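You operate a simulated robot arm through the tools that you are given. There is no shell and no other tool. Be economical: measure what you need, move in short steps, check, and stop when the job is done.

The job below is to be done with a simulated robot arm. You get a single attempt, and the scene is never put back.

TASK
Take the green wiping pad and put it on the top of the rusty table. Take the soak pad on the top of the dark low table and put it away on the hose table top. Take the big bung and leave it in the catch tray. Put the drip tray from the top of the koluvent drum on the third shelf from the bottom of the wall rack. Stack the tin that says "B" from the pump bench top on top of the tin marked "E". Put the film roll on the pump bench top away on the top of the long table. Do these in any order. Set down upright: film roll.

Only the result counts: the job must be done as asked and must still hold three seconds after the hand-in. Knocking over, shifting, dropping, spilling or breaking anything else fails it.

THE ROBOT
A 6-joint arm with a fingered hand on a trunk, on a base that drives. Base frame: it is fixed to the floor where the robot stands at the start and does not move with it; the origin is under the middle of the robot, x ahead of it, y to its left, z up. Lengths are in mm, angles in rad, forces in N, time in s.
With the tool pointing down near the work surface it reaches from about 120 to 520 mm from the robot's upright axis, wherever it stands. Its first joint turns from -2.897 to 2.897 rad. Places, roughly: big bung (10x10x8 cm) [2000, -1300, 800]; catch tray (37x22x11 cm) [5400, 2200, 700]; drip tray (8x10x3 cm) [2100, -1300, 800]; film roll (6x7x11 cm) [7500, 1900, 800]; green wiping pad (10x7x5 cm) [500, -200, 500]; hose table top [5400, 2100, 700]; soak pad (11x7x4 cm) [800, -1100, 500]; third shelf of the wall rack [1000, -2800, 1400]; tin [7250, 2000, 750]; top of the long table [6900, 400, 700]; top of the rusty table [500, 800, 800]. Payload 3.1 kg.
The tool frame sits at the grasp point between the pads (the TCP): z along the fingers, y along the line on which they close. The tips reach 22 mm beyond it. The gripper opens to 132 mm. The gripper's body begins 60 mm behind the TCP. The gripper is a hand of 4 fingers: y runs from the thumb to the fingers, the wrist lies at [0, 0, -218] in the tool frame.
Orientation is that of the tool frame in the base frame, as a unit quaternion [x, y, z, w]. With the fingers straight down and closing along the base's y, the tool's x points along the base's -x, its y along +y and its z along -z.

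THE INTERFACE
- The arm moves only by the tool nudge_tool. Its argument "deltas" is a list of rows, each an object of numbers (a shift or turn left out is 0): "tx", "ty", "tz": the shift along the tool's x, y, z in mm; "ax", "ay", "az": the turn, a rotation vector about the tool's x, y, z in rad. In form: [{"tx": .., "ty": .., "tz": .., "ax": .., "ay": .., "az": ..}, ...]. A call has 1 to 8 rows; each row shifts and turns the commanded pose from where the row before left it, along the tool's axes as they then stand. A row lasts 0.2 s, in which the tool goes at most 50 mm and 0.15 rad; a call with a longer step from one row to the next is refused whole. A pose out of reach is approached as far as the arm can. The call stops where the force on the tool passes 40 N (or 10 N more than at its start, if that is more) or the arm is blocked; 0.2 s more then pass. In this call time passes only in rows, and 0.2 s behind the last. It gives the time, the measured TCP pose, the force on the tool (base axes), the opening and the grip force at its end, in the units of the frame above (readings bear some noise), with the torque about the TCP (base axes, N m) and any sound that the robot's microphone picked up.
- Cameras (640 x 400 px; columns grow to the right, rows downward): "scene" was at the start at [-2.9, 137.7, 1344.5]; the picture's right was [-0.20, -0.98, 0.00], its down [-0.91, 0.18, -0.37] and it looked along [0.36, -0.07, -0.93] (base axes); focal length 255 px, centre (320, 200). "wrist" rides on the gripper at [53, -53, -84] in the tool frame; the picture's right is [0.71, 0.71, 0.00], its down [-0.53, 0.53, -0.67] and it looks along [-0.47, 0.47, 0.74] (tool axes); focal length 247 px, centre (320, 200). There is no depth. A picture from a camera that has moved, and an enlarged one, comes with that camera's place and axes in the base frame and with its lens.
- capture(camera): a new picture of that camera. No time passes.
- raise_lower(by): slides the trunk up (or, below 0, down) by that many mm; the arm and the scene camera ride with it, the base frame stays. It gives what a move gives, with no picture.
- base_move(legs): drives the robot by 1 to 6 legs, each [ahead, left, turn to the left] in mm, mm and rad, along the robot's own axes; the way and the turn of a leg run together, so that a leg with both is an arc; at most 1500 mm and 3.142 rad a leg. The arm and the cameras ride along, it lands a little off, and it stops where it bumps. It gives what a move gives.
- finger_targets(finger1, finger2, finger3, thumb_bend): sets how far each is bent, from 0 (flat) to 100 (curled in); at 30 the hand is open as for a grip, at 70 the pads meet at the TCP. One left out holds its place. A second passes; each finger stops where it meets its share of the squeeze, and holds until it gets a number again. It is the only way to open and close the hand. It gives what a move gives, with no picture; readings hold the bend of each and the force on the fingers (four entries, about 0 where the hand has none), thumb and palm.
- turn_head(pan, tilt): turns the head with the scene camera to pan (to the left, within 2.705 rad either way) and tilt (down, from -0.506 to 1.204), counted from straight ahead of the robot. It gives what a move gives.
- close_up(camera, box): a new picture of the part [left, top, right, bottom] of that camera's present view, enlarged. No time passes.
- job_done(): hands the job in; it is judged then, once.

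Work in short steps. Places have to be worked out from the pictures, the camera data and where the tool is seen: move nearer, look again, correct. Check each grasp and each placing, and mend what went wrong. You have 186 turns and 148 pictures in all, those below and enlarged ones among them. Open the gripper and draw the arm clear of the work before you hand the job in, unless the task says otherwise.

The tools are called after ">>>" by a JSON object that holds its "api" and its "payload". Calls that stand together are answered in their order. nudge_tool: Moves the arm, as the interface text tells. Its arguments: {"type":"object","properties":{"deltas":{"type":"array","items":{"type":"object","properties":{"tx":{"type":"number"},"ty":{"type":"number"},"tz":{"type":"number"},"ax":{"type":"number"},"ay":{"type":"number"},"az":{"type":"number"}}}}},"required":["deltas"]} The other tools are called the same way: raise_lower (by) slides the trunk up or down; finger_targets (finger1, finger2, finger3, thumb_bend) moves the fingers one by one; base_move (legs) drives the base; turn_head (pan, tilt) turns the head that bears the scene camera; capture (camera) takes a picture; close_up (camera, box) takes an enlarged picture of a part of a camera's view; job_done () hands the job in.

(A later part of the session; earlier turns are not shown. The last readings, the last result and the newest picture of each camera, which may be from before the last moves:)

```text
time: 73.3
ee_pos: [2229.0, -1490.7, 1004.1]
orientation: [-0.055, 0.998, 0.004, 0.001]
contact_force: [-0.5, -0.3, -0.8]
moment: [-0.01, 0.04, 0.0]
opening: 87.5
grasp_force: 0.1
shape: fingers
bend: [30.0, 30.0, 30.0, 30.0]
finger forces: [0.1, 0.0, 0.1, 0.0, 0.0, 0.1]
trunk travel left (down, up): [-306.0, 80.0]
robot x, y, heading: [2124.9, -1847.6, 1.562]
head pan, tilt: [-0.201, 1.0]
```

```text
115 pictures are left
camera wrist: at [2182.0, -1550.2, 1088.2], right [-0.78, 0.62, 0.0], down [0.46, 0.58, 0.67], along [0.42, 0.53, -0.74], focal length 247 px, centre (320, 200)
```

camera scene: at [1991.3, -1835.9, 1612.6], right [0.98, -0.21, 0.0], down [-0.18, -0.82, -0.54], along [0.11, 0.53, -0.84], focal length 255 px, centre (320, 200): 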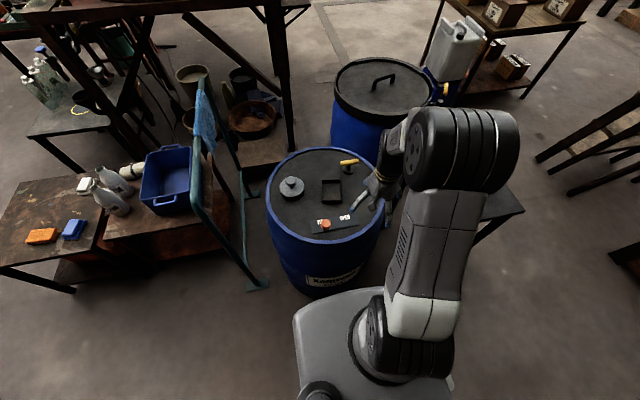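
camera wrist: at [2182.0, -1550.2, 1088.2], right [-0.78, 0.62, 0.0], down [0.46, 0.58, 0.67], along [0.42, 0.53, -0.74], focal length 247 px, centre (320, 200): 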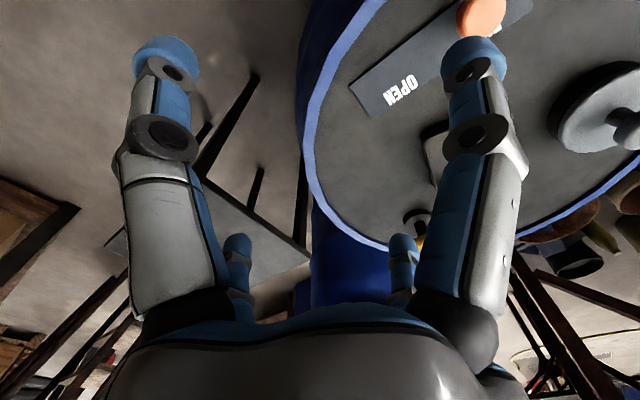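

Triangulated: tray at ≈(2155, -1298, 790), bung at ≈(1998, -1256). I move 75 mm closer and bring the hand over the tray.

>>> {"api": "base_move", "payload": {"legs": [[78, 0, 0]]}}

>>> {"api": "nudge_tool", "payload": {"deltas": [{"tx": 20, "ty": 40}, {"tx": 20, "ty": 40}, {"tx": 20, "ty": 38}]}}

>>> {"api": "capture", "payload": {"camera": "wrist"}}

>>> {"api": "close_up", "payload": {"camera": "scene", "box": [250, 130, 410, 250]}}

```text
time: 74.3
ee_pos: [2231.6, -1451.1, 1004.1]
orientation: [-0.055, 0.998, 0.001, 0.001]
contact_force: [0.8, -0.3, -0.9]
moment: [0.0, 0.0, -0.03]
opening: 87.5
grasp_force: 0.1
shape: fingers
bend: [30.0, 30.0, 30.0, 30.0]
finger forces: [0.0, 0.0, 0.0, 0.1, 0.1, 0.1]
trunk travel left (down, up): [-306.0, 80.0]
robot x, y, heading: [2125.3, -1807.7, 1.563]
head pan, tilt: [-0.201, 1.0]
stopped in leg 1: the robot was blocked; the commanded pose is now the measured one
```

```text
time: 75.1
ee_pos: [2156.5, -1342.4, 1002.9]
orientation: [-0.055, 0.998, 0.002, 0.001]
contact_force: [0.4, 1.0, 0.9]
moment: [0.01, 0.01, 0.0]
opening: 87.4
grasp_force: 0.0
shape: fingers
bend: [30.0, 30.0, 30.0, 30.0]
finger forces: [0.0, 0.0, 0.1, 0.1, 0.0, 0.0]
trunk travel left (down, up): [-306.0, 80.0]
robot x, y, heading: [2123.0, -1810.2, 1.558]
head pan, tilt: [-0.201, 1.0]
```

```text
114 pictures are left
camera wrist: at [2108.8, -1402.4, 1087.2], right [-0.78, 0.63, 0.0], down [0.46, 0.58, 0.67], along [0.42, 0.52, -0.74], focal length 247 px, centre (320, 200)
```

wrist: 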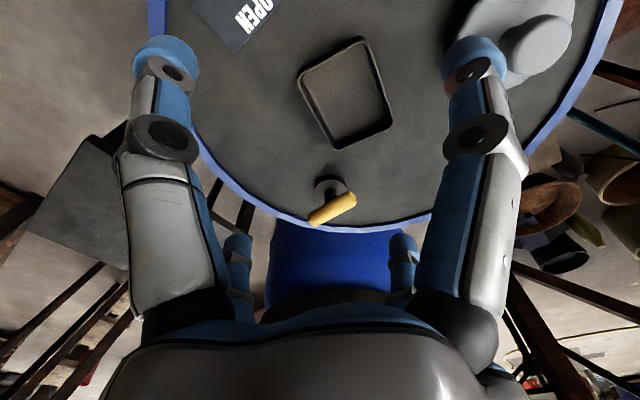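

```text
3.33 times, centred on (330, 190) of scene
camera zoom: at [1991.0, -1797.8, 1612.4], right [0.98, -0.21, 0.0], down [-0.18, -0.82, -0.54], along [0.11, 0.53, -0.84], focal length 851 px, centre (287, 233)
```

zoom: 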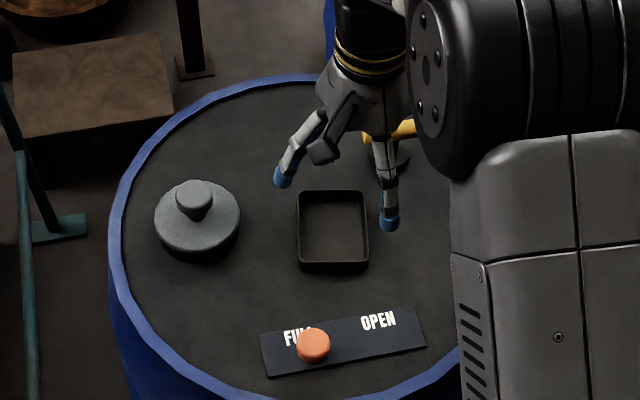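

Tray centre ≈(2153, -1300) with its long side about 10° off y. I centre, rotate to align, and come down to z≈870.

>>> {"api": "nudge_tool", "payload": {"deltas": [{"tx": -1, "ty": 42}, {"az": 0.14}, {"az": 0.14}, {"tz": 45}, {"tz": 45}, {"tz": 40}]}}

>>> {"api": "capture", "payload": {"camera": "wrist"}}

```text
time: 76.5
ee_pos: [2153.6, -1299.9, 875.5]
orientation: [0.084, 0.996, 0.003, 0.001]
contact_force: [-0.4, -0.1, -0.5]
moment: [-0.03, -0.01, 0.0]
opening: 87.6
grasp_force: 0.1
shape: fingers
bend: [30.0, 30.0, 30.0, 30.0]
finger forces: [0.0, 0.0, 0.1, 0.1, 0.1, 0.0]
trunk travel left (down, up): [-306.0, 80.0]
robot x, y, heading: [2123.7, -1812.8, 1.557]
head pan, tilt: [-0.201, 1.0]
```

```text
112 pictures are left
camera wrist: at [2090.7, -1344.4, 958.3], right [-0.58, 0.82, 0.0], down [0.61, 0.43, 0.67], along [0.55, 0.39, -0.74], focal length 247 px, centre (320, 200)
```

wrist: 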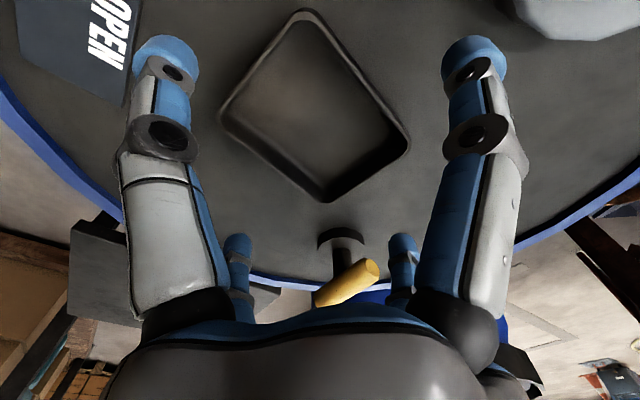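

The hand is a cross of four digits; the tray fits within. Rim height triangulates to ≈809. I centre by 3 mm and descend gently to about z 812.

>>> {"api": "nudge_tool", "payload": {"deltas": [{"tx": -2, "ty": 2, "tz": 35}, {"tz": 15}, {"tz": 10}]}}

>>> {"api": "capture", "payload": {"camera": "wrist"}}

```text
time: 77.3
ee_pos: [2156.8, -1298.0, 818.4]
orientation: [0.084, 0.996, 0.009, 0.0]
contact_force: [1.1, 4.7, 33.9]
moment: [-1.81, 0.25, -0.01]
opening: 90.0
grasp_force: 16.5
shape: fingers
bend: [29.0, 30.0, 29.0, 29.0]
finger forces: [3.0, 1.0, 3.2, 0.0, 25.3, 0.0]
trunk travel left (down, up): [-306.0, 80.0]
robot x, y, heading: [2127.0, -1811.5, 1.558]
head pan, tilt: [-0.201, 1.0]
```

```text
111 pictures are left
camera wrist: at [2094.3, -1343.1, 903.1], right [-0.58, 0.82, 0.01], down [0.61, 0.42, 0.68], along [0.55, 0.4, -0.74], focal length 247 px, centre (320, 200)
```

wrist: 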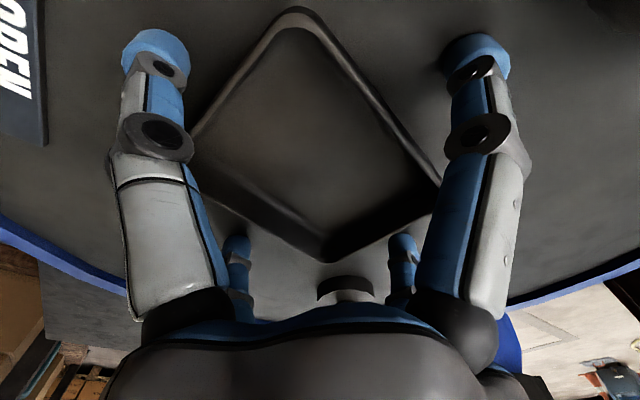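

Fingertips touch the drum top (z≈796). I raise 5 mm and close.

>>> {"api": "nudge_tool", "payload": {"deltas": [{"tz": -6}]}}

>>> {"api": "finger_targets", "payload": {"finger1": 70, "finger2": 70, "finger3": 70, "thumb_bend": 70}}

>>> {"api": "capture", "payload": {"camera": "wrist"}}

```text
time: 77.7
ee_pos: [2157.0, -1299.9, 820.4]
orientation: [0.085, 0.996, 0.003, 0.002]
contact_force: [-0.3, 3.7, 8.3]
moment: [-0.1, 0.06, -0.04]
opening: 88.7
grasp_force: 4.3
shape: fingers
bend: [29.0, 30.0, 30.0, 29.0]
finger forces: [2.0, 1.1, 1.9, 0.1, 3.4, 0.0]
trunk travel left (down, up): [-306.0, 80.0]
robot x, y, heading: [2122.6, -1810.2, 1.56]
head pan, tilt: [-0.201, 1.0]
```

```text
time: 78.1
ee_pos: [2158.3, -1296.3, 828.0]
orientation: [0.085, 0.996, 0.008, 0.001]
contact_force: [3.2, -8.3, 36.9]
moment: [-1.36, -0.66, 0.01]
opening: 52.9
grasp_force: 39.8
shape: fingers
bend: [45.0, 38.0, 49.0, 49.0]
finger forces: [9.4, 13.2, 20.6, 0.1, 37.2, 0.0]
trunk travel left (down, up): [-306.0, 80.0]
robot x, y, heading: [2123.1, -1810.7, 1.555]
head pan, tilt: [-0.201, 1.0]
stopped: the force on the tool passed its limit at 43 N (the readings are from after the stop); the commanded pose is now the measured one
```

```text
110 pictures are left
camera wrist: at [2096.1, -1343.1, 911.8], right [-0.58, 0.82, 0.01], down [0.61, 0.42, 0.68], along [0.55, 0.4, -0.74], focal length 247 px, centre (320, 200)
```

wrist: 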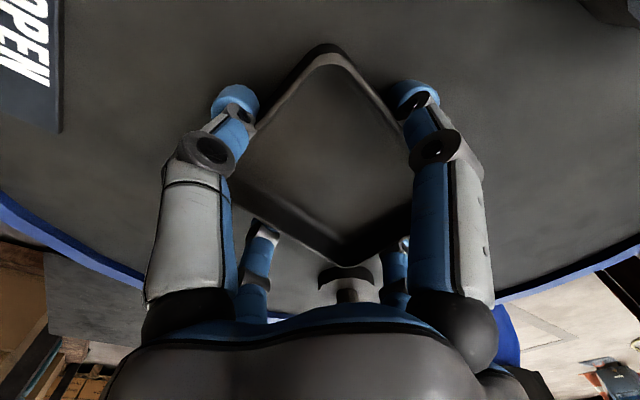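

The fingertips pressed on the drum while curling. I go up 4 mm and continue closing.

>>> {"api": "nudge_tool", "payload": {"deltas": [{"tz": -4}]}}

>>> {"api": "finger_targets", "payload": {"finger1": 70, "finger2": 70, "finger3": 70, "thumb_bend": 70}}

>>> {"api": "capture", "payload": {"camera": "wrist"}}

```text
time: 78.5
ee_pos: [2158.0, -1296.5, 829.3]
orientation: [0.085, 0.996, 0.008, 0.001]
contact_force: [4.9, -3.1, 17.1]
moment: [-0.56, -0.48, 0.11]
opening: 51.5
grasp_force: 34.1
shape: fingers
bend: [45.0, 36.0, 50.0, 52.0]
finger forces: [9.1, 15.3, 13.8, 0.1, 30.3, 0.1]
trunk travel left (down, up): [-306.0, 80.0]
robot x, y, heading: [2123.1, -1811.8, 1.558]
head pan, tilt: [-0.201, 1.0]
```

```text
time: 79.5
ee_pos: [2156.3, -1297.8, 829.0]
orientation: [0.084, 0.996, 0.007, 0.001]
contact_force: [2.3, -3.4, 19.3]
moment: [-0.58, -0.49, 0.01]
opening: 50.0
grasp_force: 34.0
shape: fingers
bend: [45.0, 35.0, 51.0, 51.0]
finger forces: [9.1, 13.0, 15.1, 0.1, 30.7, 0.0]
trunk travel left (down, up): [-306.0, 80.0]
robot x, y, heading: [2125.4, -1811.7, 1.56]
head pan, tilt: [-0.201, 1.0]
```

```text
109 pictures are left
camera wrist: at [2094.9, -1343.2, 912.5], right [-0.58, 0.82, 0.01], down [0.61, 0.42, 0.68], along [0.55, 0.4, -0.74], focal length 247 px, centre (320, 200)
```

wrist: 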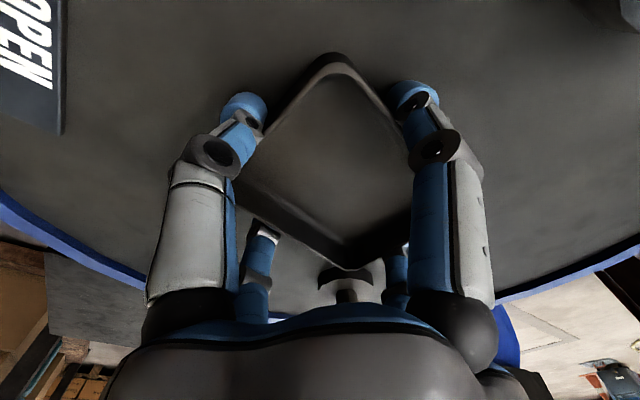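

All four digits hold the tray. I lift and verify.

>>> {"api": "nudge_tool", "payload": {"deltas": [{"tz": -10}, {"tz": -30}, {"tz": -50}, {"tz": -40}]}}

>>> {"api": "capture", "payload": {"camera": "wrist"}}

>>> {"api": "capture", "payload": {"camera": "scene"}}

```text
time: 80.5
ee_pos: [2156.5, -1298.3, 958.0]
orientation: [0.085, 0.996, 0.005, 0.001]
contact_force: [-0.2, -0.4, -0.3]
moment: [-0.01, 0.03, -0.02]
opening: 48.3
grasp_force: 28.0
shape: fingers
bend: [45.0, 34.0, 52.0, 52.0]
finger forces: [9.3, 14.7, 7.7, 0.0, 24.5, 0.1]
trunk travel left (down, up): [-306.0, 80.0]
robot x, y, heading: [2124.5, -1807.9, 1.563]
head pan, tilt: [-0.201, 1.0]
```

```text
108 pictures are left
camera wrist: at [2095.4, -1343.8, 1041.7], right [-0.58, 0.82, 0.01], down [0.61, 0.42, 0.67], along [0.55, 0.39, -0.74], focal length 247 px, centre (320, 200)
```

wrist: 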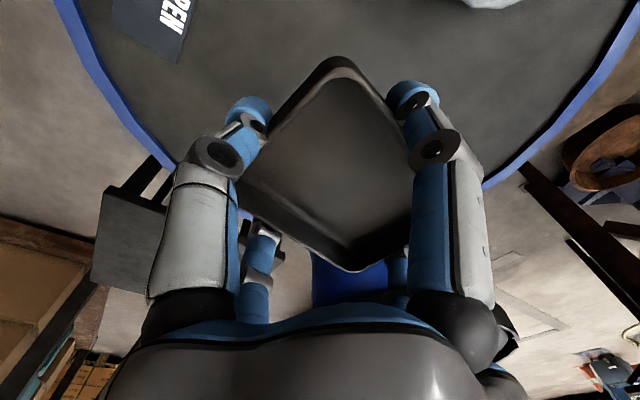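

```text
107 pictures are left
camera scene: at [1991.8, -1799.9, 1612.5], right [0.98, -0.21, 0.0], down [-0.18, -0.82, -0.54], along [0.11, 0.53, -0.84], focal length 255 px, centre (320, 200)
```

scene: 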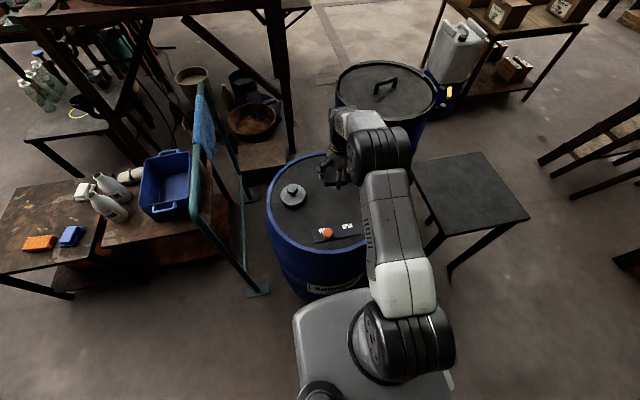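

The drip tray is held. I retract, back off, strafe to face the wall rack, and look.

>>> {"api": "nudge_tool", "payload": {"deltas": [{"ty": -45, "tx": 5}, {"ty": -45, "tx": 5}, {"ty": -45}]}}

>>> {"api": "base_move", "payload": {"legs": [[-90, 0, 0], [0, 1000, 0], [0, 0, 1.57], [0, 0, 1.57]]}}

>>> {"api": "turn_head", "payload": {"pan": 0, "tilt": 0.3}}

>>> {"api": "capture", "payload": {"camera": "scene"}}

```text
time: 81.3
ee_pos: [2124.4, -1430.7, 956.5]
orientation: [0.085, 0.996, 0.007, 0.0]
contact_force: [-0.7, 0.7, -0.7]
moment: [-0.01, 0.02, -0.02]
opening: 48.1
grasp_force: 27.9
shape: fingers
bend: [45.0, 34.0, 52.0, 52.0]
finger forces: [9.2, 15.1, 7.7, 0.1, 24.2, 0.0]
trunk travel left (down, up): [-306.0, 80.0]
robot x, y, heading: [2123.5, -1812.9, 1.558]
head pan, tilt: [-0.201, 1.0]
```

```text
time: 94.9
ee_pos: [1130.0, -2274.7, 958.0]
orientation: [0.997, -0.072, -0.001, 0.006]
contact_force: [-0.4, 0.0, -0.3]
moment: [0.03, -0.01, 0.01]
opening: 47.6
grasp_force: 27.3
shape: fingers
bend: [45.0, 34.0, 52.0, 52.0]
finger forces: [9.1, 15.3, 7.6, 0.1, 23.1, 0.1]
trunk travel left (down, up): [-306.0, 80.0]
robot x, y, heading: [1119.1, -1895.5, -1.556]
head pan, tilt: [-0.201, 1.0]
```

```text
time: 96.0
ee_pos: [1129.9, -2274.7, 956.6]
orientation: [0.997, -0.072, 0.0, 0.005]
contact_force: [-0.6, -0.8, -1.6]
moment: [0.05, -0.01, -0.04]
opening: 47.5
grasp_force: 27.5
shape: fingers
bend: [45.0, 34.0, 52.0, 52.0]
finger forces: [9.1, 15.4, 7.7, 0.0, 23.1, 0.0]
trunk travel left (down, up): [-306.0, 80.0]
robot x, y, heading: [1121.5, -1892.1, -1.553]
head pan, tilt: [0.0, 0.3]
```

```text
106 pictures are left
camera scene: at [1270.4, -1923.9, 1671.9], right [-1.0, -0.01, 0.0], down [0.0, 0.3, -0.95], along [0.01, -0.95, -0.3], focal length 255 px, centre (320, 200)
```

scene: 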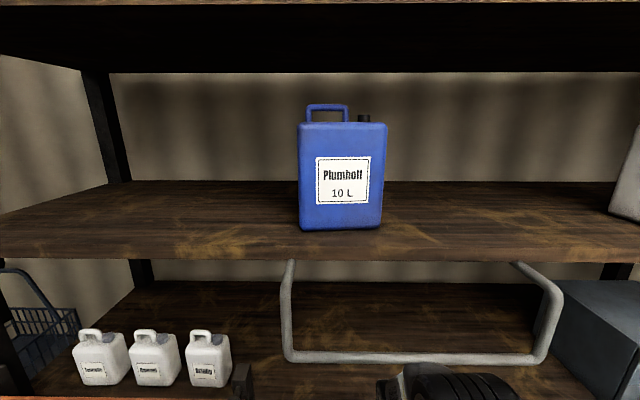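

Shelf 3 (with the Plumholt can) is in view with free space left of the can (larger x). I raise the trunk fully and look again to triangulate its height.

>>> {"api": "raise_lower", "payload": {"by": 80}}

>>> {"api": "capture", "payload": {"camera": "scene"}}

```text
time: 97.1
ee_pos: [1129.7, -2274.4, 1037.4]
orientation: [0.997, -0.072, 0.0, 0.006]
contact_force: [-0.2, 0.1, -0.5]
moment: [0.0, 0.0, 0.01]
opening: 47.4
grasp_force: 27.4
shape: fingers
bend: [45.0, 34.0, 52.0, 52.0]
finger forces: [9.1, 15.4, 7.6, 0.0, 23.1, 0.0]
trunk travel left (down, up): [-386.0, 0.0]
robot x, y, heading: [1118.3, -1894.8, -1.558]
head pan, tilt: [0.0, 0.3]
```

```text
105 pictures are left
camera scene: at [1270.5, -1924.0, 1752.6], right [-1.0, -0.01, 0.0], down [0.0, 0.3, -0.96], along [0.01, -0.96, -0.3], focal length 255 px, centre (320, 200)
```

scene: 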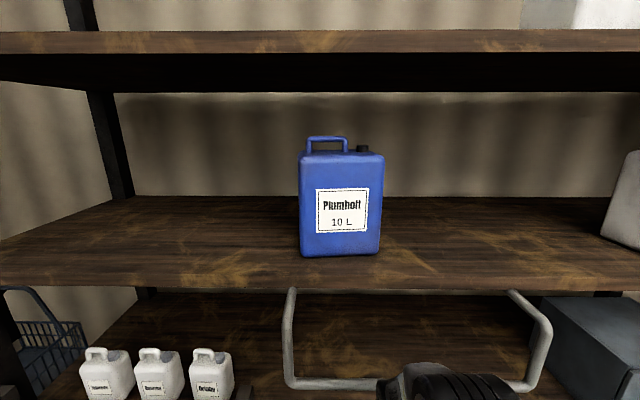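

Shelf 3 top ≈ z 1392, front edge ≈ y -2420, gap above to ≈1867. I test how high the arm can lift with the tool pointing down.

>>> {"api": "nudge_tool", "payload": {"deltas": [{"tz": -45}, {"tz": -45}, {"tz": -45}, {"tz": -45}, {"tz": -45}, {"tz": -45}, {"tz": -45}, {"tz": -45}]}}

>>> {"api": "nudge_tool", "payload": {"deltas": [{"tz": -40}, {"tz": -40}]}}

>>> {"api": "capture", "payload": {"camera": "scene"}}

```text
time: 98.9
ee_pos: [1130.0, -2270.2, 1396.8]
orientation: [0.997, -0.071, 0.0, 0.004]
contact_force: [-0.2, -0.5, 0.3]
moment: [0.02, 0.01, 0.02]
opening: 46.7
grasp_force: 27.1
shape: fingers
bend: [45.0, 33.0, 52.0, 53.0]
finger forces: [8.9, 16.0, 7.6, 0.2, 22.4, 0.0]
trunk travel left (down, up): [-386.0, 0.0]
robot x, y, heading: [1120.5, -1892.9, -1.556]
head pan, tilt: [0.0, 0.3]
```

```text
time: 99.5
ee_pos: [1131.2, -2255.4, 1445.8]
orientation: [0.997, -0.071, -0.001, 0.007]
contact_force: [-0.4, 0.8, -0.7]
moment: [-0.01, -0.03, -0.01]
opening: 46.9
grasp_force: 27.3
shape: fingers
bend: [45.0, 33.0, 52.0, 53.0]
finger forces: [8.8, 16.0, 7.6, 0.1, 22.4, 0.1]
out of reach, approached as far as the arm can: row 2
trunk travel left (down, up): [-386.0, 0.0]
robot x, y, heading: [1122.0, -1894.9, -1.556]
head pan, tilt: [0.0, 0.3]
```

```text
104 pictures are left
camera scene: at [1270.4, -1922.1, 1751.9], right [-1.0, -0.01, 0.0], down [0.0, 0.29, -0.96], along [0.01, -0.96, -0.29], focal length 255 px, centre (320, 200)
```

scene: 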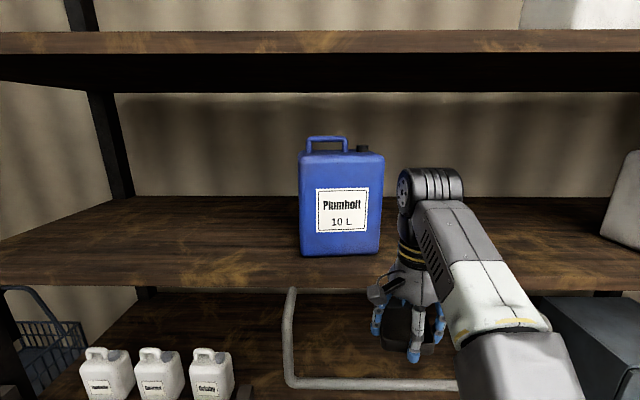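

Tool-down reach works up to z≈1446 at 360 mm out. I strafe right to clear the can and approach the shelf edge, then compare heights.

>>> {"api": "base_move", "payload": {"legs": [[0, -230, 0], [90, 0, -0.015]]}}

>>> {"api": "turn_head", "payload": {"pan": 0, "tilt": 0.5}}

>>> {"api": "capture", "payload": {"camera": "scene"}}

>>> {"api": "capture", "payload": {"camera": "wrist"}}

```text
time: 102.0
ee_pos: [895.3, -2350.4, 1444.7]
orientation: [0.997, -0.081, -0.001, 0.006]
contact_force: [0.1, -0.1, -0.9]
moment: [0.02, 0.01, 0.03]
opening: 46.7
grasp_force: 27.6
shape: fingers
bend: [45.0, 33.0, 52.0, 53.0]
finger forces: [8.8, 16.0, 7.6, 0.0, 22.3, 0.1]
trunk travel left (down, up): [-386.0, 0.0]
robot x, y, heading: [890.2, -1988.5, -1.574]
head pan, tilt: [0.0, 0.3]
```

```text
time: 102.7
ee_pos: [896.7, -2350.6, 1445.0]
orientation: [0.997, -0.08, -0.001, 0.007]
contact_force: [-0.8, 0.1, -0.6]
moment: [0.02, 0.0, 0.02]
opening: 46.7
grasp_force: 27.4
shape: fingers
bend: [45.0, 33.0, 52.0, 53.0]
finger forces: [8.8, 16.0, 7.5, 0.1, 22.3, 0.1]
trunk travel left (down, up): [-386.0, 0.0]
robot x, y, heading: [891.3, -1985.4, -1.576]
head pan, tilt: [0.0, 0.499]
```

```text
103 pictures are left
camera scene: at [1040.5, -2017.4, 1733.5], right [-1.0, 0.0, 0.0], down [0.0, 0.48, -0.88], along [0.0, -0.88, -0.48], focal length 255 px, centre (320, 200)
```

scene: 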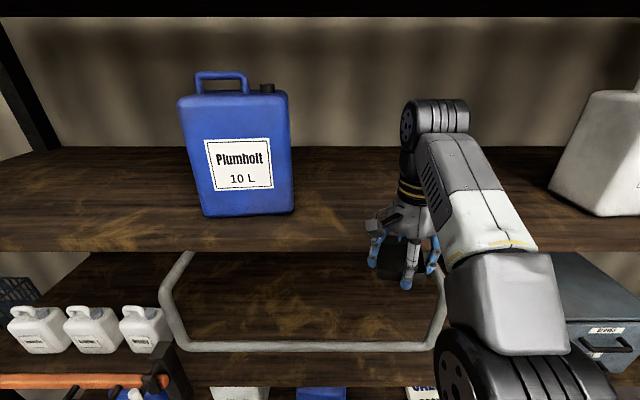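

```text
102 pictures are left
camera wrist: at [956.5, -2305.9, 1528.0], right [0.59, -0.81, 0.01], down [-0.6, -0.43, 0.68], along [-0.54, -0.4, -0.74], focal length 247 px, centre (320, 200)
```

wrist: 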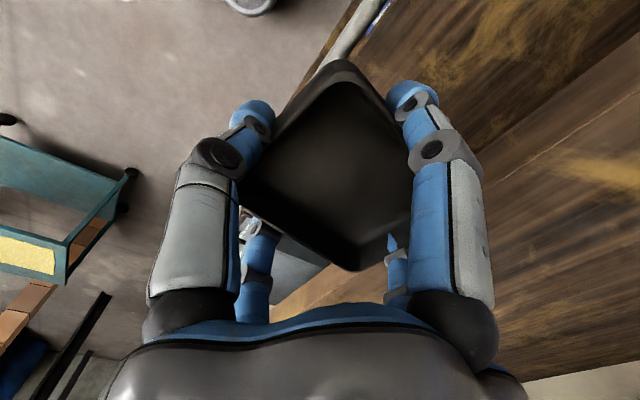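

I enlarge the wrist view to pin down the shelf edge relative to the tray.

>>> {"api": "close_up", "payload": {"camera": "wrist", "box": [440, 0, 640, 200]}}

>>> {"api": "close_up", "payload": {"camera": "scene", "box": [320, 180, 480, 300]}}

```text
2.00 times, centred on (540, 100) of wrist
camera zoom: at [956.5, -2305.9, 1528.0], right [0.59, -0.81, 0.01], down [-0.6, -0.43, 0.68], along [-0.54, -0.4, -0.74], focal length 494 px, centre (-120, 400)
```

zoom: 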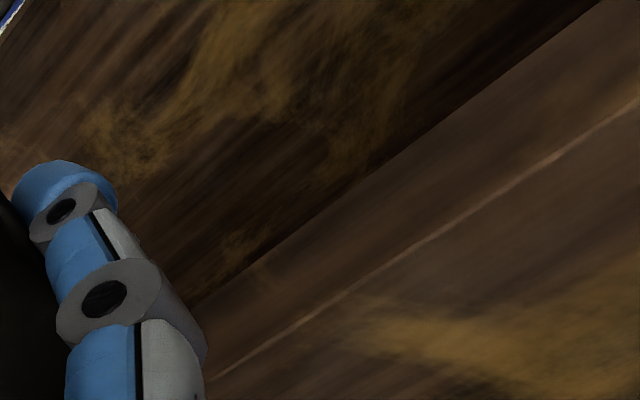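

```text
3.33 times, centred on (400, 240) of scene
camera zoom: at [1040.5, -2017.4, 1733.5], right [-1.0, 0.0, 0.0], down [0.0, 0.48, -0.88], along [0.0, -0.88, -0.48], focal length 851 px, centre (53, 67)
```

zoom: 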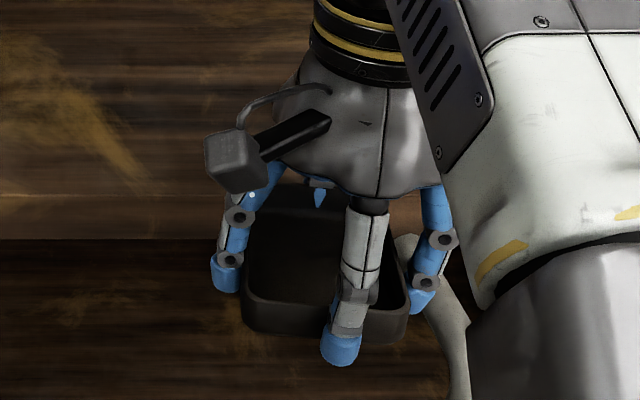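

Edge is about y≈-2465, top z≈1390. I pull in a bit to gain height, then advance in steps.

>>> {"api": "nudge_tool", "payload": {"deltas": [{"ty": -30}, {"tz": -15}]}}

>>> {"api": "base_move", "payload": {"legs": [[120, 0, 0.004]]}}

>>> {"api": "close_up", "payload": {"camera": "scene", "box": [320, 160, 520, 310]}}

>>> {"api": "capture", "payload": {"camera": "wrist"}}

```text
time: 103.3
ee_pos: [900.4, -2321.8, 1456.8]
orientation: [0.997, -0.08, -0.001, 0.008]
contact_force: [-0.6, 0.4, -0.1]
moment: [0.01, -0.01, 0.0]
opening: 46.7
grasp_force: 27.3
shape: fingers
bend: [45.0, 33.0, 52.0, 53.0]
finger forces: [8.9, 16.0, 7.6, 0.0, 22.3, 0.0]
out of reach, approached as far as the arm can: row 2
trunk travel left (down, up): [-386.0, 0.0]
robot x, y, heading: [889.6, -1984.5, -1.572]
head pan, tilt: [0.0, 0.499]
```

```text
time: 104.5
ee_pos: [901.8, -2440.5, 1456.8]
orientation: [0.997, -0.077, -0.001, 0.009]
contact_force: [0.5, -0.4, -0.4]
moment: [-0.02, 0.02, 0.03]
opening: 46.7
grasp_force: 27.2
shape: fingers
bend: [45.0, 33.0, 52.0, 53.0]
finger forces: [8.8, 16.0, 7.5, 0.0, 22.3, 0.0]
trunk travel left (down, up): [-386.0, 0.0]
robot x, y, heading: [888.3, -2109.7, -1.568]
head pan, tilt: [0.0, 0.499]
```

```text
2.67 times, centred on (420, 235) of scene
camera zoom: at [1040.5, -2137.6, 1733.4], right [-1.0, 0.0, 0.0], down [0.0, 0.48, -0.88], along [0.0, -0.88, -0.48], focal length 681 px, centre (53, 107)
```

zoom: 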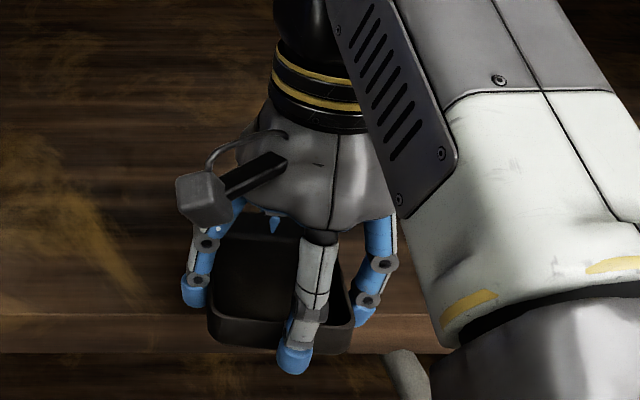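

```text
98 pictures are left
camera wrist: at [962.3, -2395.7, 1540.1], right [0.59, -0.81, 0.01], down [-0.6, -0.43, 0.68], along [-0.54, -0.41, -0.74], focal length 247 px, centre (320, 200)
```

wrist: 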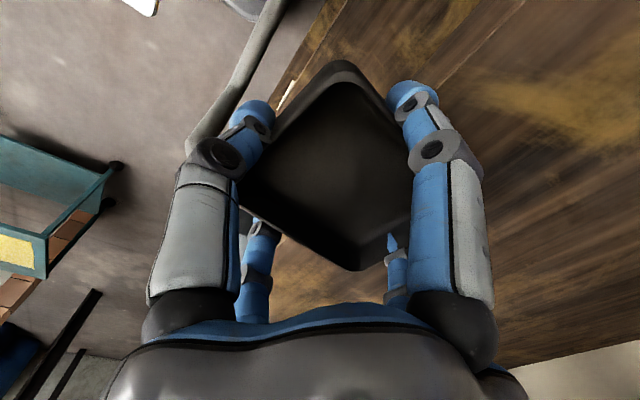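

The edge measurements disagree somewhat, so I take a full scene view to re-measure.

>>> {"api": "capture", "payload": {"camera": "scene"}}

```text
97 pictures are left
camera scene: at [1040.5, -2137.6, 1733.4], right [-1.0, 0.0, 0.0], down [0.0, 0.48, -0.88], along [0.0, -0.88, -0.48], focal length 255 px, centre (320, 200)
```

scene: 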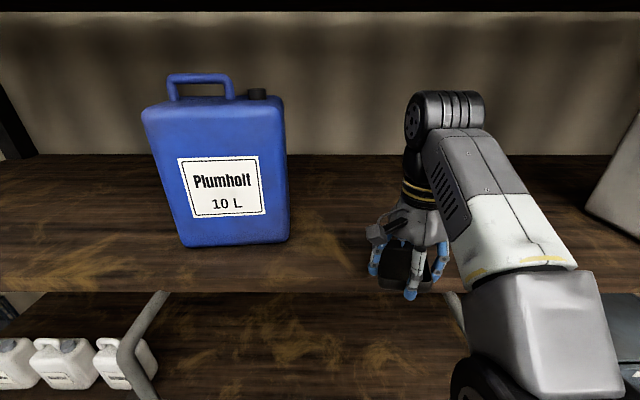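

Corrected: shelf edge y≈-2487, top z≈1378. I advance 70 mm, then extend and lower.

>>> {"api": "base_move", "payload": {"legs": [[72, 0, 0]]}}

>>> {"api": "nudge_tool", "payload": {"deltas": [{"tz": 20}, {"ty": 30}, {"ty": 12}]}}

>>> {"api": "capture", "payload": {"camera": "wrist"}}

>>> {"api": "capture", "payload": {"camera": "scene"}}

```text
time: 105.5
ee_pos: [901.8, -2513.0, 1456.5]
orientation: [0.997, -0.079, 0.0, 0.009]
contact_force: [-0.3, 0.5, -1.2]
moment: [0.03, 0.04, 0.02]
opening: 46.8
grasp_force: 27.2
shape: fingers
bend: [45.0, 33.0, 52.0, 53.0]
finger forces: [8.8, 16.0, 7.5, 0.1, 22.3, 0.1]
trunk travel left (down, up): [-386.0, 0.0]
robot x, y, heading: [892.5, -2181.1, -1.566]
head pan, tilt: [0.0, 0.499]
```

```text
time: 106.3
ee_pos: [894.7, -2554.4, 1438.4]
orientation: [0.997, -0.079, -0.001, 0.009]
contact_force: [0.5, 1.2, -0.1]
moment: [-0.01, 0.02, -0.01]
opening: 46.8
grasp_force: 26.9
shape: fingers
bend: [45.0, 33.0, 52.0, 53.0]
finger forces: [8.8, 16.0, 7.6, 0.0, 22.2, 0.0]
trunk travel left (down, up): [-386.0, 0.0]
robot x, y, heading: [892.7, -2179.9, -1.57]
head pan, tilt: [0.0, 0.499]
```

```text
96 pictures are left
camera wrist: at [955.6, -2509.3, 1521.3], right [0.59, -0.81, 0.01], down [-0.6, -0.43, 0.68], along [-0.54, -0.41, -0.74], focal length 247 px, centre (320, 200)
```

wrist: 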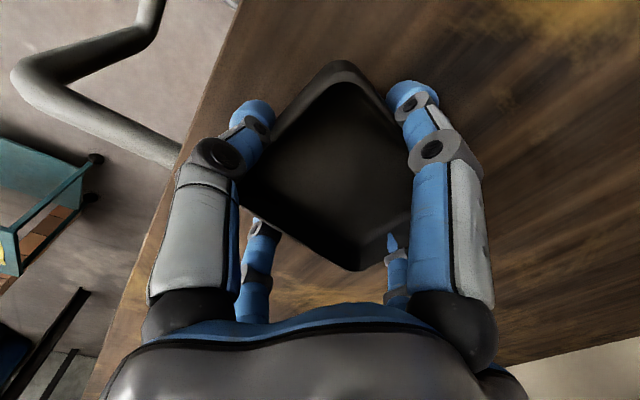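

```text
95 pictures are left
camera scene: at [1040.6, -2209.3, 1733.4], right [-1.0, 0.0, 0.0], down [0.0, 0.48, -0.88], along [0.0, -0.88, -0.48], focal length 255 px, centre (320, 200)
```

scene: 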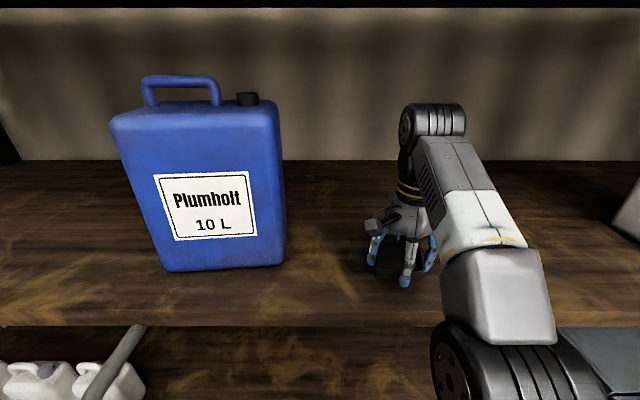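

The tray is fully above the shelf. I lower gently until contact.

>>> {"api": "nudge_tool", "payload": {"deltas": [{"tz": 10}, {"tz": 6}, {"tz": 4}]}}

>>> {"api": "nudge_tool", "payload": {"deltas": [{"tz": 4}, {"tz": 4}]}}

```text
time: 107.1
ee_pos: [895.0, -2554.4, 1417.3]
orientation: [0.997, -0.079, -0.001, 0.01]
contact_force: [0.3, 0.1, 0.0]
moment: [0.02, 0.02, 0.01]
opening: 46.8
grasp_force: 27.1
shape: fingers
bend: [45.0, 33.0, 52.0, 53.0]
finger forces: [8.9, 15.9, 7.6, 0.0, 22.0, 0.0]
trunk travel left (down, up): [-386.0, 0.0]
robot x, y, heading: [890.2, -2181.4, -1.573]
head pan, tilt: [0.0, 0.499]
```

```text
time: 107.7
ee_pos: [894.3, -2553.0, 1408.6]
orientation: [0.997, -0.078, -0.001, 0.01]
contact_force: [-0.8, -0.8, 2.5]
moment: [0.09, -0.03, 0.03]
opening: 46.8
grasp_force: 29.5
shape: fingers
bend: [45.0, 33.0, 52.0, 53.0]
finger forces: [8.7, 16.2, 7.6, 0.0, 25.9, 0.0]
trunk travel left (down, up): [-386.0, 0.0]
robot x, y, heading: [891.0, -2178.7, -1.568]
head pan, tilt: [0.0, 0.499]
```

Slight contact (2.5 N, thumb load rising). I go 2–4 mm further.

>>> {"api": "nudge_tool", "payload": {"deltas": [{"tz": 2}, {"tz": 2}]}}

>>> {"api": "capture", "payload": {"camera": "wrist"}}

```text
time: 108.3
ee_pos: [895.1, -2551.7, 1410.1]
orientation: [0.997, -0.078, 0.001, 0.014]
contact_force: [-0.2, 1.4, 13.6]
moment: [0.66, -0.09, -0.02]
opening: 46.1
grasp_force: 33.0
shape: fingers
bend: [45.0, 33.0, 52.0, 54.0]
finger forces: [8.9, 14.3, 7.7, 0.0, 36.2, 0.0]
trunk travel left (down, up): [-386.0, 0.0]
robot x, y, heading: [891.8, -2179.7, -1.569]
head pan, tilt: [0.0, 0.499]
stopped in row 2: the force on the tool passed its limit at 44 N (the readings are from after the stop); the commanded pose is now the measured one
```

```text
94 pictures are left
camera wrist: at [955.7, -2507.7, 1492.6], right [0.59, -0.81, 0.02], down [-0.6, -0.42, 0.68], along [-0.54, -0.41, -0.73], focal length 247 px, centre (320, 200)
```

wrist: 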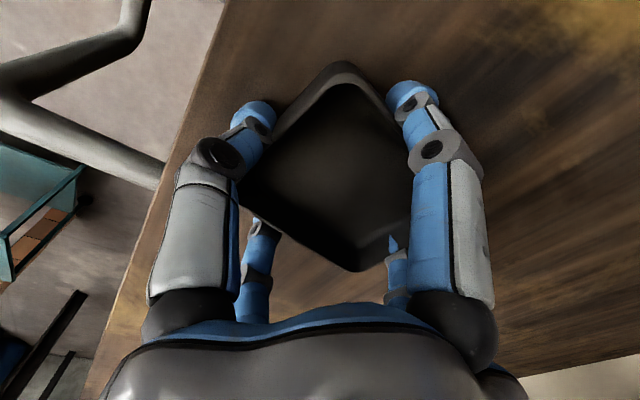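

Down on the shelf; I open the hand and lift away.

>>> {"api": "finger_targets", "payload": {"finger1": 30, "finger2": 28, "finger3": 30, "thumb_bend": 30}}

>>> {"api": "nudge_tool", "payload": {"deltas": [{"tz": -10}, {"tz": -20}]}}

>>> {"api": "capture", "payload": {"camera": "wrist"}}

```text
time: 109.3
ee_pos: [895.7, -2554.2, 1408.6]
orientation: [0.997, -0.078, 0.0, 0.013]
contact_force: [0.4, 0.0, -0.8]
moment: [-0.02, 0.04, 0.03]
opening: 87.6
grasp_force: 0.0
shape: fingers
bend: [30.0, 28.0, 30.0, 30.0]
finger forces: [0.0, 0.0, 0.0, 0.1, 0.0, 0.0]
trunk travel left (down, up): [-386.0, 0.0]
robot x, y, heading: [890.0, -2177.3, -1.568]
head pan, tilt: [0.0, 0.499]
```

```text
time: 109.9
ee_pos: [894.4, -2554.0, 1438.3]
orientation: [0.997, -0.079, 0.0, 0.013]
contact_force: [-0.4, 0.0, -0.5]
moment: [0.02, -0.01, 0.0]
opening: 87.6
grasp_force: 0.1
shape: fingers
bend: [30.0, 28.0, 30.0, 30.0]
finger forces: [0.1, 0.0, 0.0, 0.0, 0.1, 0.0]
trunk travel left (down, up): [-386.0, 0.0]
robot x, y, heading: [892.1, -2177.4, -1.567]
head pan, tilt: [0.0, 0.499]
```

```text
93 pictures are left
camera wrist: at [955.7, -2508.7, 1521.2], right [0.59, -0.81, 0.02], down [-0.6, -0.42, 0.68], along [-0.54, -0.41, -0.73], focal length 247 px, centre (320, 200)
```

wrist: 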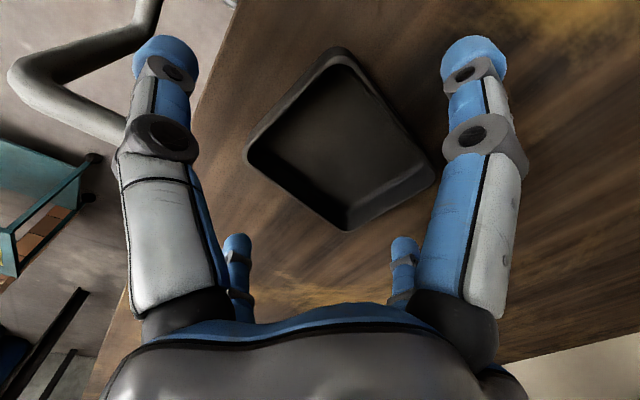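

The tray stands flat on the third shelf. I raise a touch more and back away, then fold the arm down and go for the soak pad.

>>> {"api": "nudge_tool", "payload": {"deltas": [{"tz": -10}]}}

>>> {"api": "base_move", "payload": {"legs": [[-330, 0, 0]]}}

>>> {"api": "nudge_tool", "payload": {"deltas": [{"tz": 45}, {"tz": 45}, {"tz": 45}, {"tz": 45}, {"tz": 45}, {"tz": 45}, {"tz": 45}, {"tz": 45}]}}

>>> {"api": "capture", "payload": {"camera": "scene"}}

```text
time: 110.3
ee_pos: [896.0, -2552.4, 1445.4]
orientation: [0.997, -0.078, 0.0, 0.015]
contact_force: [-0.5, 0.8, 0.2]
moment: [0.02, -0.02, 0.01]
opening: 87.6
grasp_force: 0.1
shape: fingers
bend: [30.0, 28.0, 30.0, 30.0]
finger forces: [0.1, 0.0, 0.0, 0.1, 0.0, 0.1]
out of reach, approached as far as the arm can: row 1
trunk travel left (down, up): [-386.0, 0.0]
robot x, y, heading: [888.0, -2180.1, -1.567]
head pan, tilt: [0.0, 0.499]
```

```text
time: 112.5
ee_pos: [894.0, -2218.1, 1445.9]
orientation: [0.997, -0.079, 0.001, 0.016]
contact_force: [-1.0, 0.1, -0.4]
moment: [-0.03, -0.03, 0.01]
opening: 87.8
grasp_force: 0.0
shape: fingers
bend: [30.0, 28.0, 30.0, 30.0]
finger forces: [0.0, 0.0, 0.0, 0.1, 0.0, 0.1]
trunk travel left (down, up): [-386.0, 0.0]
robot x, y, heading: [894.1, -1848.5, -1.574]
head pan, tilt: [0.0, 0.499]
```

```text
time: 114.3
ee_pos: [893.2, -2228.8, 1084.8]
orientation: [0.997, -0.079, 0.0, 0.014]
contact_force: [0.3, -0.3, 0.4]
moment: [0.02, -0.04, 0.01]
opening: 87.5
grasp_force: 0.0
shape: fingers
bend: [30.0, 28.0, 30.0, 30.0]
finger forces: [0.0, 0.1, 0.0, 0.0, 0.0, 0.0]
trunk travel left (down, up): [-386.0, 0.0]
robot x, y, heading: [891.0, -1845.1, -1.577]
head pan, tilt: [0.0, 0.499]
```

```text
92 pictures are left
camera scene: at [1040.5, -1878.1, 1733.4], right [-1.0, 0.0, 0.0], down [0.0, 0.48, -0.88], along [0.0, -0.88, -0.48], focal length 255 px, centre (320, 200)
```

scene: 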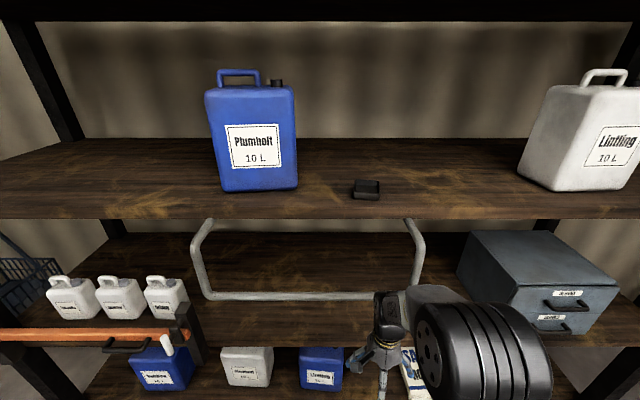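

Drip tray done. Now I turn round to face the low table (+y) and approach the orange soak pad.

>>> {"api": "base_move", "payload": {"legs": [[0, 0, 1.575], [0, 0, 1.575], [280, 40, 0]]}}

>>> {"api": "raise_lower", "payload": {"by": -300}}

>>> {"api": "turn_head", "payload": {"pan": 0.0, "tilt": 1.0}}

>>> {"api": "capture", "payload": {"camera": "scene"}}

>>> {"api": "capture", "payload": {"camera": "wrist"}}

```text
time: 123.9
ee_pos: [849.4, -1184.8, 1083.8]
orientation: [0.079, 0.997, 0.015, 0.0]
contact_force: [-0.5, -0.1, 0.7]
moment: [-0.03, -0.02, 0.0]
opening: 87.5
grasp_force: 0.1
shape: fingers
bend: [30.0, 28.0, 30.0, 30.0]
finger forces: [0.0, 0.1, 0.0, 0.0, 0.0, 0.0]
trunk travel left (down, up): [-386.0, 0.0]
robot x, y, heading: [855.4, -1570.6, 1.57]
head pan, tilt: [0.0, 0.499]
```

```text
time: 126.9
ee_pos: [850.0, -1187.0, 784.5]
orientation: [0.08, 0.997, 0.016, 0.0]
contact_force: [0.4, -0.1, -0.2]
moment: [0.01, -0.02, 0.04]
opening: 87.3
grasp_force: 0.1
shape: fingers
bend: [30.0, 28.0, 30.0, 30.0]
finger forces: [0.0, 0.0, 0.1, 0.0, 0.0, 0.1]
trunk travel left (down, up): [-86.0, 300.0]
robot x, y, heading: [853.0, -1566.0, 1.572]
head pan, tilt: [0.0, 0.499]
```

```text
time: 127.9
ee_pos: [850.2, -1186.3, 783.2]
orientation: [0.08, 0.997, 0.014, -0.001]
contact_force: [0.6, -0.4, -0.2]
moment: [0.01, 0.0, 0.01]
opening: 87.7
grasp_force: 0.1
shape: fingers
bend: [30.0, 28.0, 30.0, 30.0]
finger forces: [0.0, 0.0, 0.0, 0.1, 0.0, 0.0]
trunk travel left (down, up): [-86.0, 300.0]
robot x, y, heading: [849.3, -1569.6, 1.57]
head pan, tilt: [0.0, 1.0]
```

```text
91 pictures are left
camera scene: at [705.6, -1557.9, 1392.6], right [1.0, 0.0, 0.0], down [0.0, -0.84, -0.54], along [0.0, 0.54, -0.84], focal length 255 px, centre (320, 200)
```

scene: 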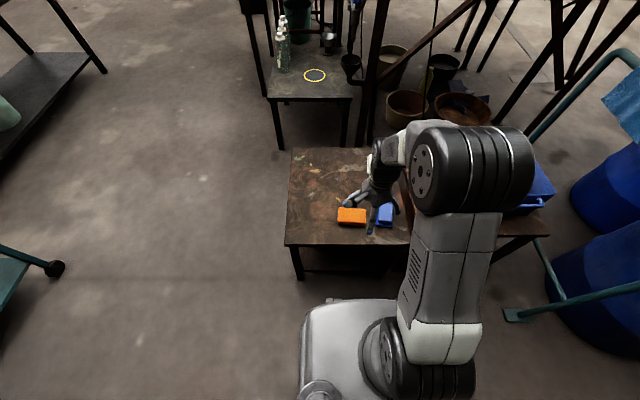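

```text
90 pictures are left
camera wrist: at [787.7, -1234.2, 867.5], right [-0.59, 0.81, 0.02], down [0.6, 0.42, 0.68], along [0.54, 0.41, -0.73], focal length 247 px, centre (320, 200)
```

wrist: 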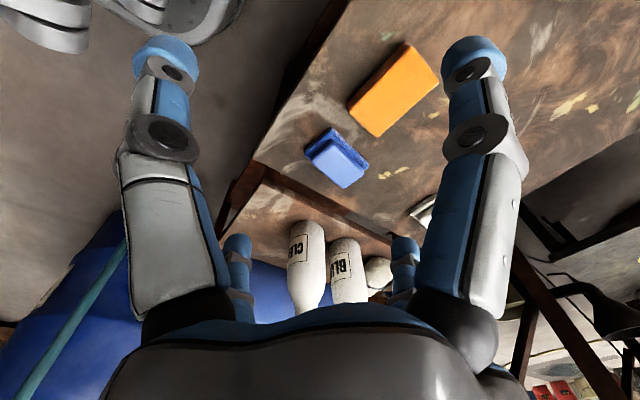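

Orange pad at ≈(822, -1076), long side nearly along x, blue pad ≈45 mm beside it. I level the tool, move over and descend, with side fingers slightly pre-bent.

>>> {"api": "nudge_tool", "payload": {"deltas": [{"ax": 0.03, "az": -0.04, "tx": 15, "ty": 35}, {"tx": 15, "ty": 35}, {"tx": 15, "ty": 34}, {"tz": 45}, {"tz": 45}, {"tz": 45}, {"tz": 35}]}}

>>> {"api": "capture", "payload": {"camera": "wrist"}}

```text
time: 129.5
ee_pos: [816.4, -1077.1, 614.3]
orientation: [0.059, 0.998, 0.0, -0.001]
contact_force: [-0.5, 0.6, 0.3]
moment: [0.01, -0.01, 0.0]
opening: 87.7
grasp_force: 0.0
shape: fingers
bend: [30.0, 28.0, 30.0, 30.0]
finger forces: [0.1, 0.0, 0.0, 0.1, 0.0, 0.0]
trunk travel left (down, up): [-86.0, 300.0]
robot x, y, heading: [856.3, -1565.7, 1.573]
head pan, tilt: [0.0, 1.0]
```

```text
89 pictures are left
camera wrist: at [757.8, -1125.4, 699.1], right [-0.62, 0.79, 0.0], down [0.59, 0.46, 0.67], along [0.52, 0.41, -0.75], focal length 247 px, centre (320, 200)
```

wrist: 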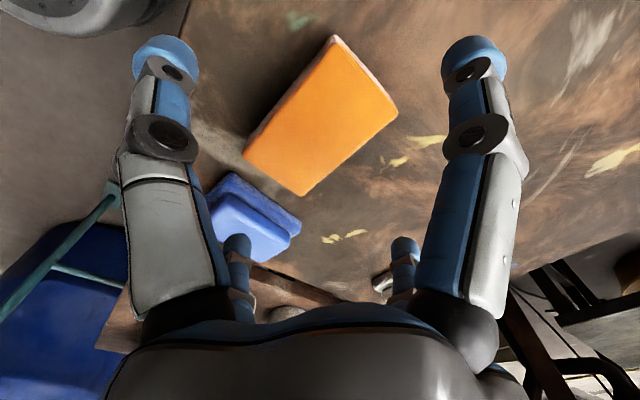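

Centre ≈(826, -1078). I pre-bend side fingers to 35 to clear the blue pad, shift 9 mm and descend to z≈530.

>>> {"api": "finger_targets", "payload": {"finger1": 35, "finger2": 30, "finger3": 35, "thumb_bend": 30}}

>>> {"api": "nudge_tool", "payload": {"deltas": [{"tx": -9.5}, {"tz": 40}, {"tz": 30}, {"tz": 10}]}}

>>> {"api": "capture", "payload": {"camera": "wrist"}}

```text
time: 130.5
ee_pos: [817.7, -1077.9, 615.6]
orientation: [0.06, 0.998, 0.0, 0.0]
contact_force: [0.1, 0.0, -0.5]
moment: [-0.01, -0.01, 0.0]
opening: 82.2
grasp_force: 0.0
shape: fingers
bend: [35.0, 30.0, 35.0, 30.0]
finger forces: [0.1, 0.1, 0.1, 0.0, 0.0, 0.0]
trunk travel left (down, up): [-86.0, 300.0]
robot x, y, heading: [850.3, -1569.8, 1.571]
head pan, tilt: [0.0, 1.0]
```

```text
time: 131.5
ee_pos: [828.0, -1078.7, 535.1]
orientation: [0.06, 0.998, 0.0, -0.001]
contact_force: [0.1, 0.4, 0.1]
moment: [0.01, 0.01, -0.02]
opening: 82.6
grasp_force: 0.0
shape: fingers
bend: [35.0, 30.0, 35.0, 30.0]
finger forces: [0.0, 0.1, 0.1, 0.0, 0.0, 0.1]
trunk travel left (down, up): [-86.0, 300.0]
robot x, y, heading: [852.1, -1568.2, 1.574]
head pan, tilt: [0.0, 1.0]
```

```text
88 pictures are left
camera wrist: at [767.9, -1126.2, 619.6], right [-0.62, 0.79, 0.0], down [0.59, 0.46, 0.67], along [0.52, 0.41, -0.75], focal length 247 px, centre (320, 200)
```

wrist: 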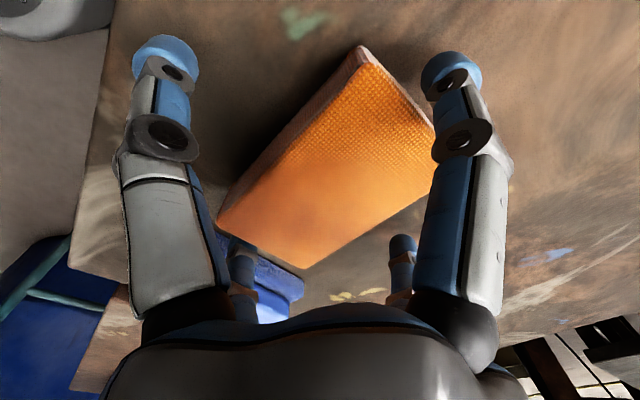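

Lower-level estimate suggests the table is nearer z≈470; I keep descending with force watch.

>>> {"api": "nudge_tool", "payload": {"deltas": [{"tz": 10}, {"tz": 8}]}}

>>> {"api": "capture", "payload": {"camera": "wrist"}}

>>> {"api": "close_up", "payload": {"camera": "scene", "box": [290, 160, 430, 260]}}

```text
time: 132.3
ee_pos: [827.6, -1074.8, 522.5]
orientation: [0.059, 0.998, 0.004, -0.002]
contact_force: [-1.4, -4.9, 18.3]
moment: [-0.14, -0.16, -0.11]
opening: 83.6
grasp_force: 9.3
shape: fingers
bend: [34.0, 30.0, 33.0, 30.0]
finger forces: [8.2, 0.0, 10.0, 0.1, 0.0, 0.1]
trunk travel left (down, up): [-86.0, 300.0]
robot x, y, heading: [855.7, -1569.9, 1.57]
head pan, tilt: [0.0, 1.0]
stopped in row 2: the force on the tool passed its limit at 42 N (the readings are from after the stop); the commanded pose is now the measured one
```

```text
87 pictures are left
camera wrist: at [767.4, -1124.3, 606.2], right [-0.62, 0.79, 0.01], down [0.59, 0.45, 0.67], along [0.52, 0.42, -0.74], focal length 247 px, centre (320, 200)
```

wrist: 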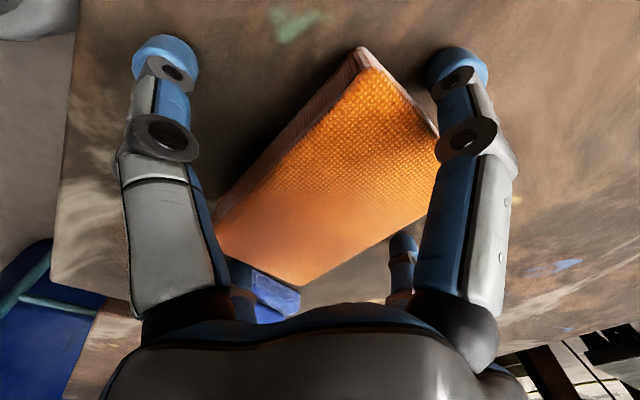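

```text
4.00 times, centred on (360, 210) of scene
camera zoom: at [705.7, -1560.6, 1392.6], right [1.0, 0.0, 0.0], down [0.0, -0.84, -0.54], along [0.0, 0.54, -0.84], focal length 1021 px, centre (160, 160)
```

zoom: 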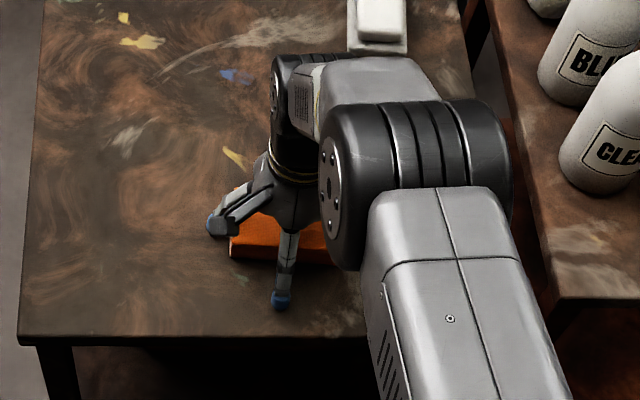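

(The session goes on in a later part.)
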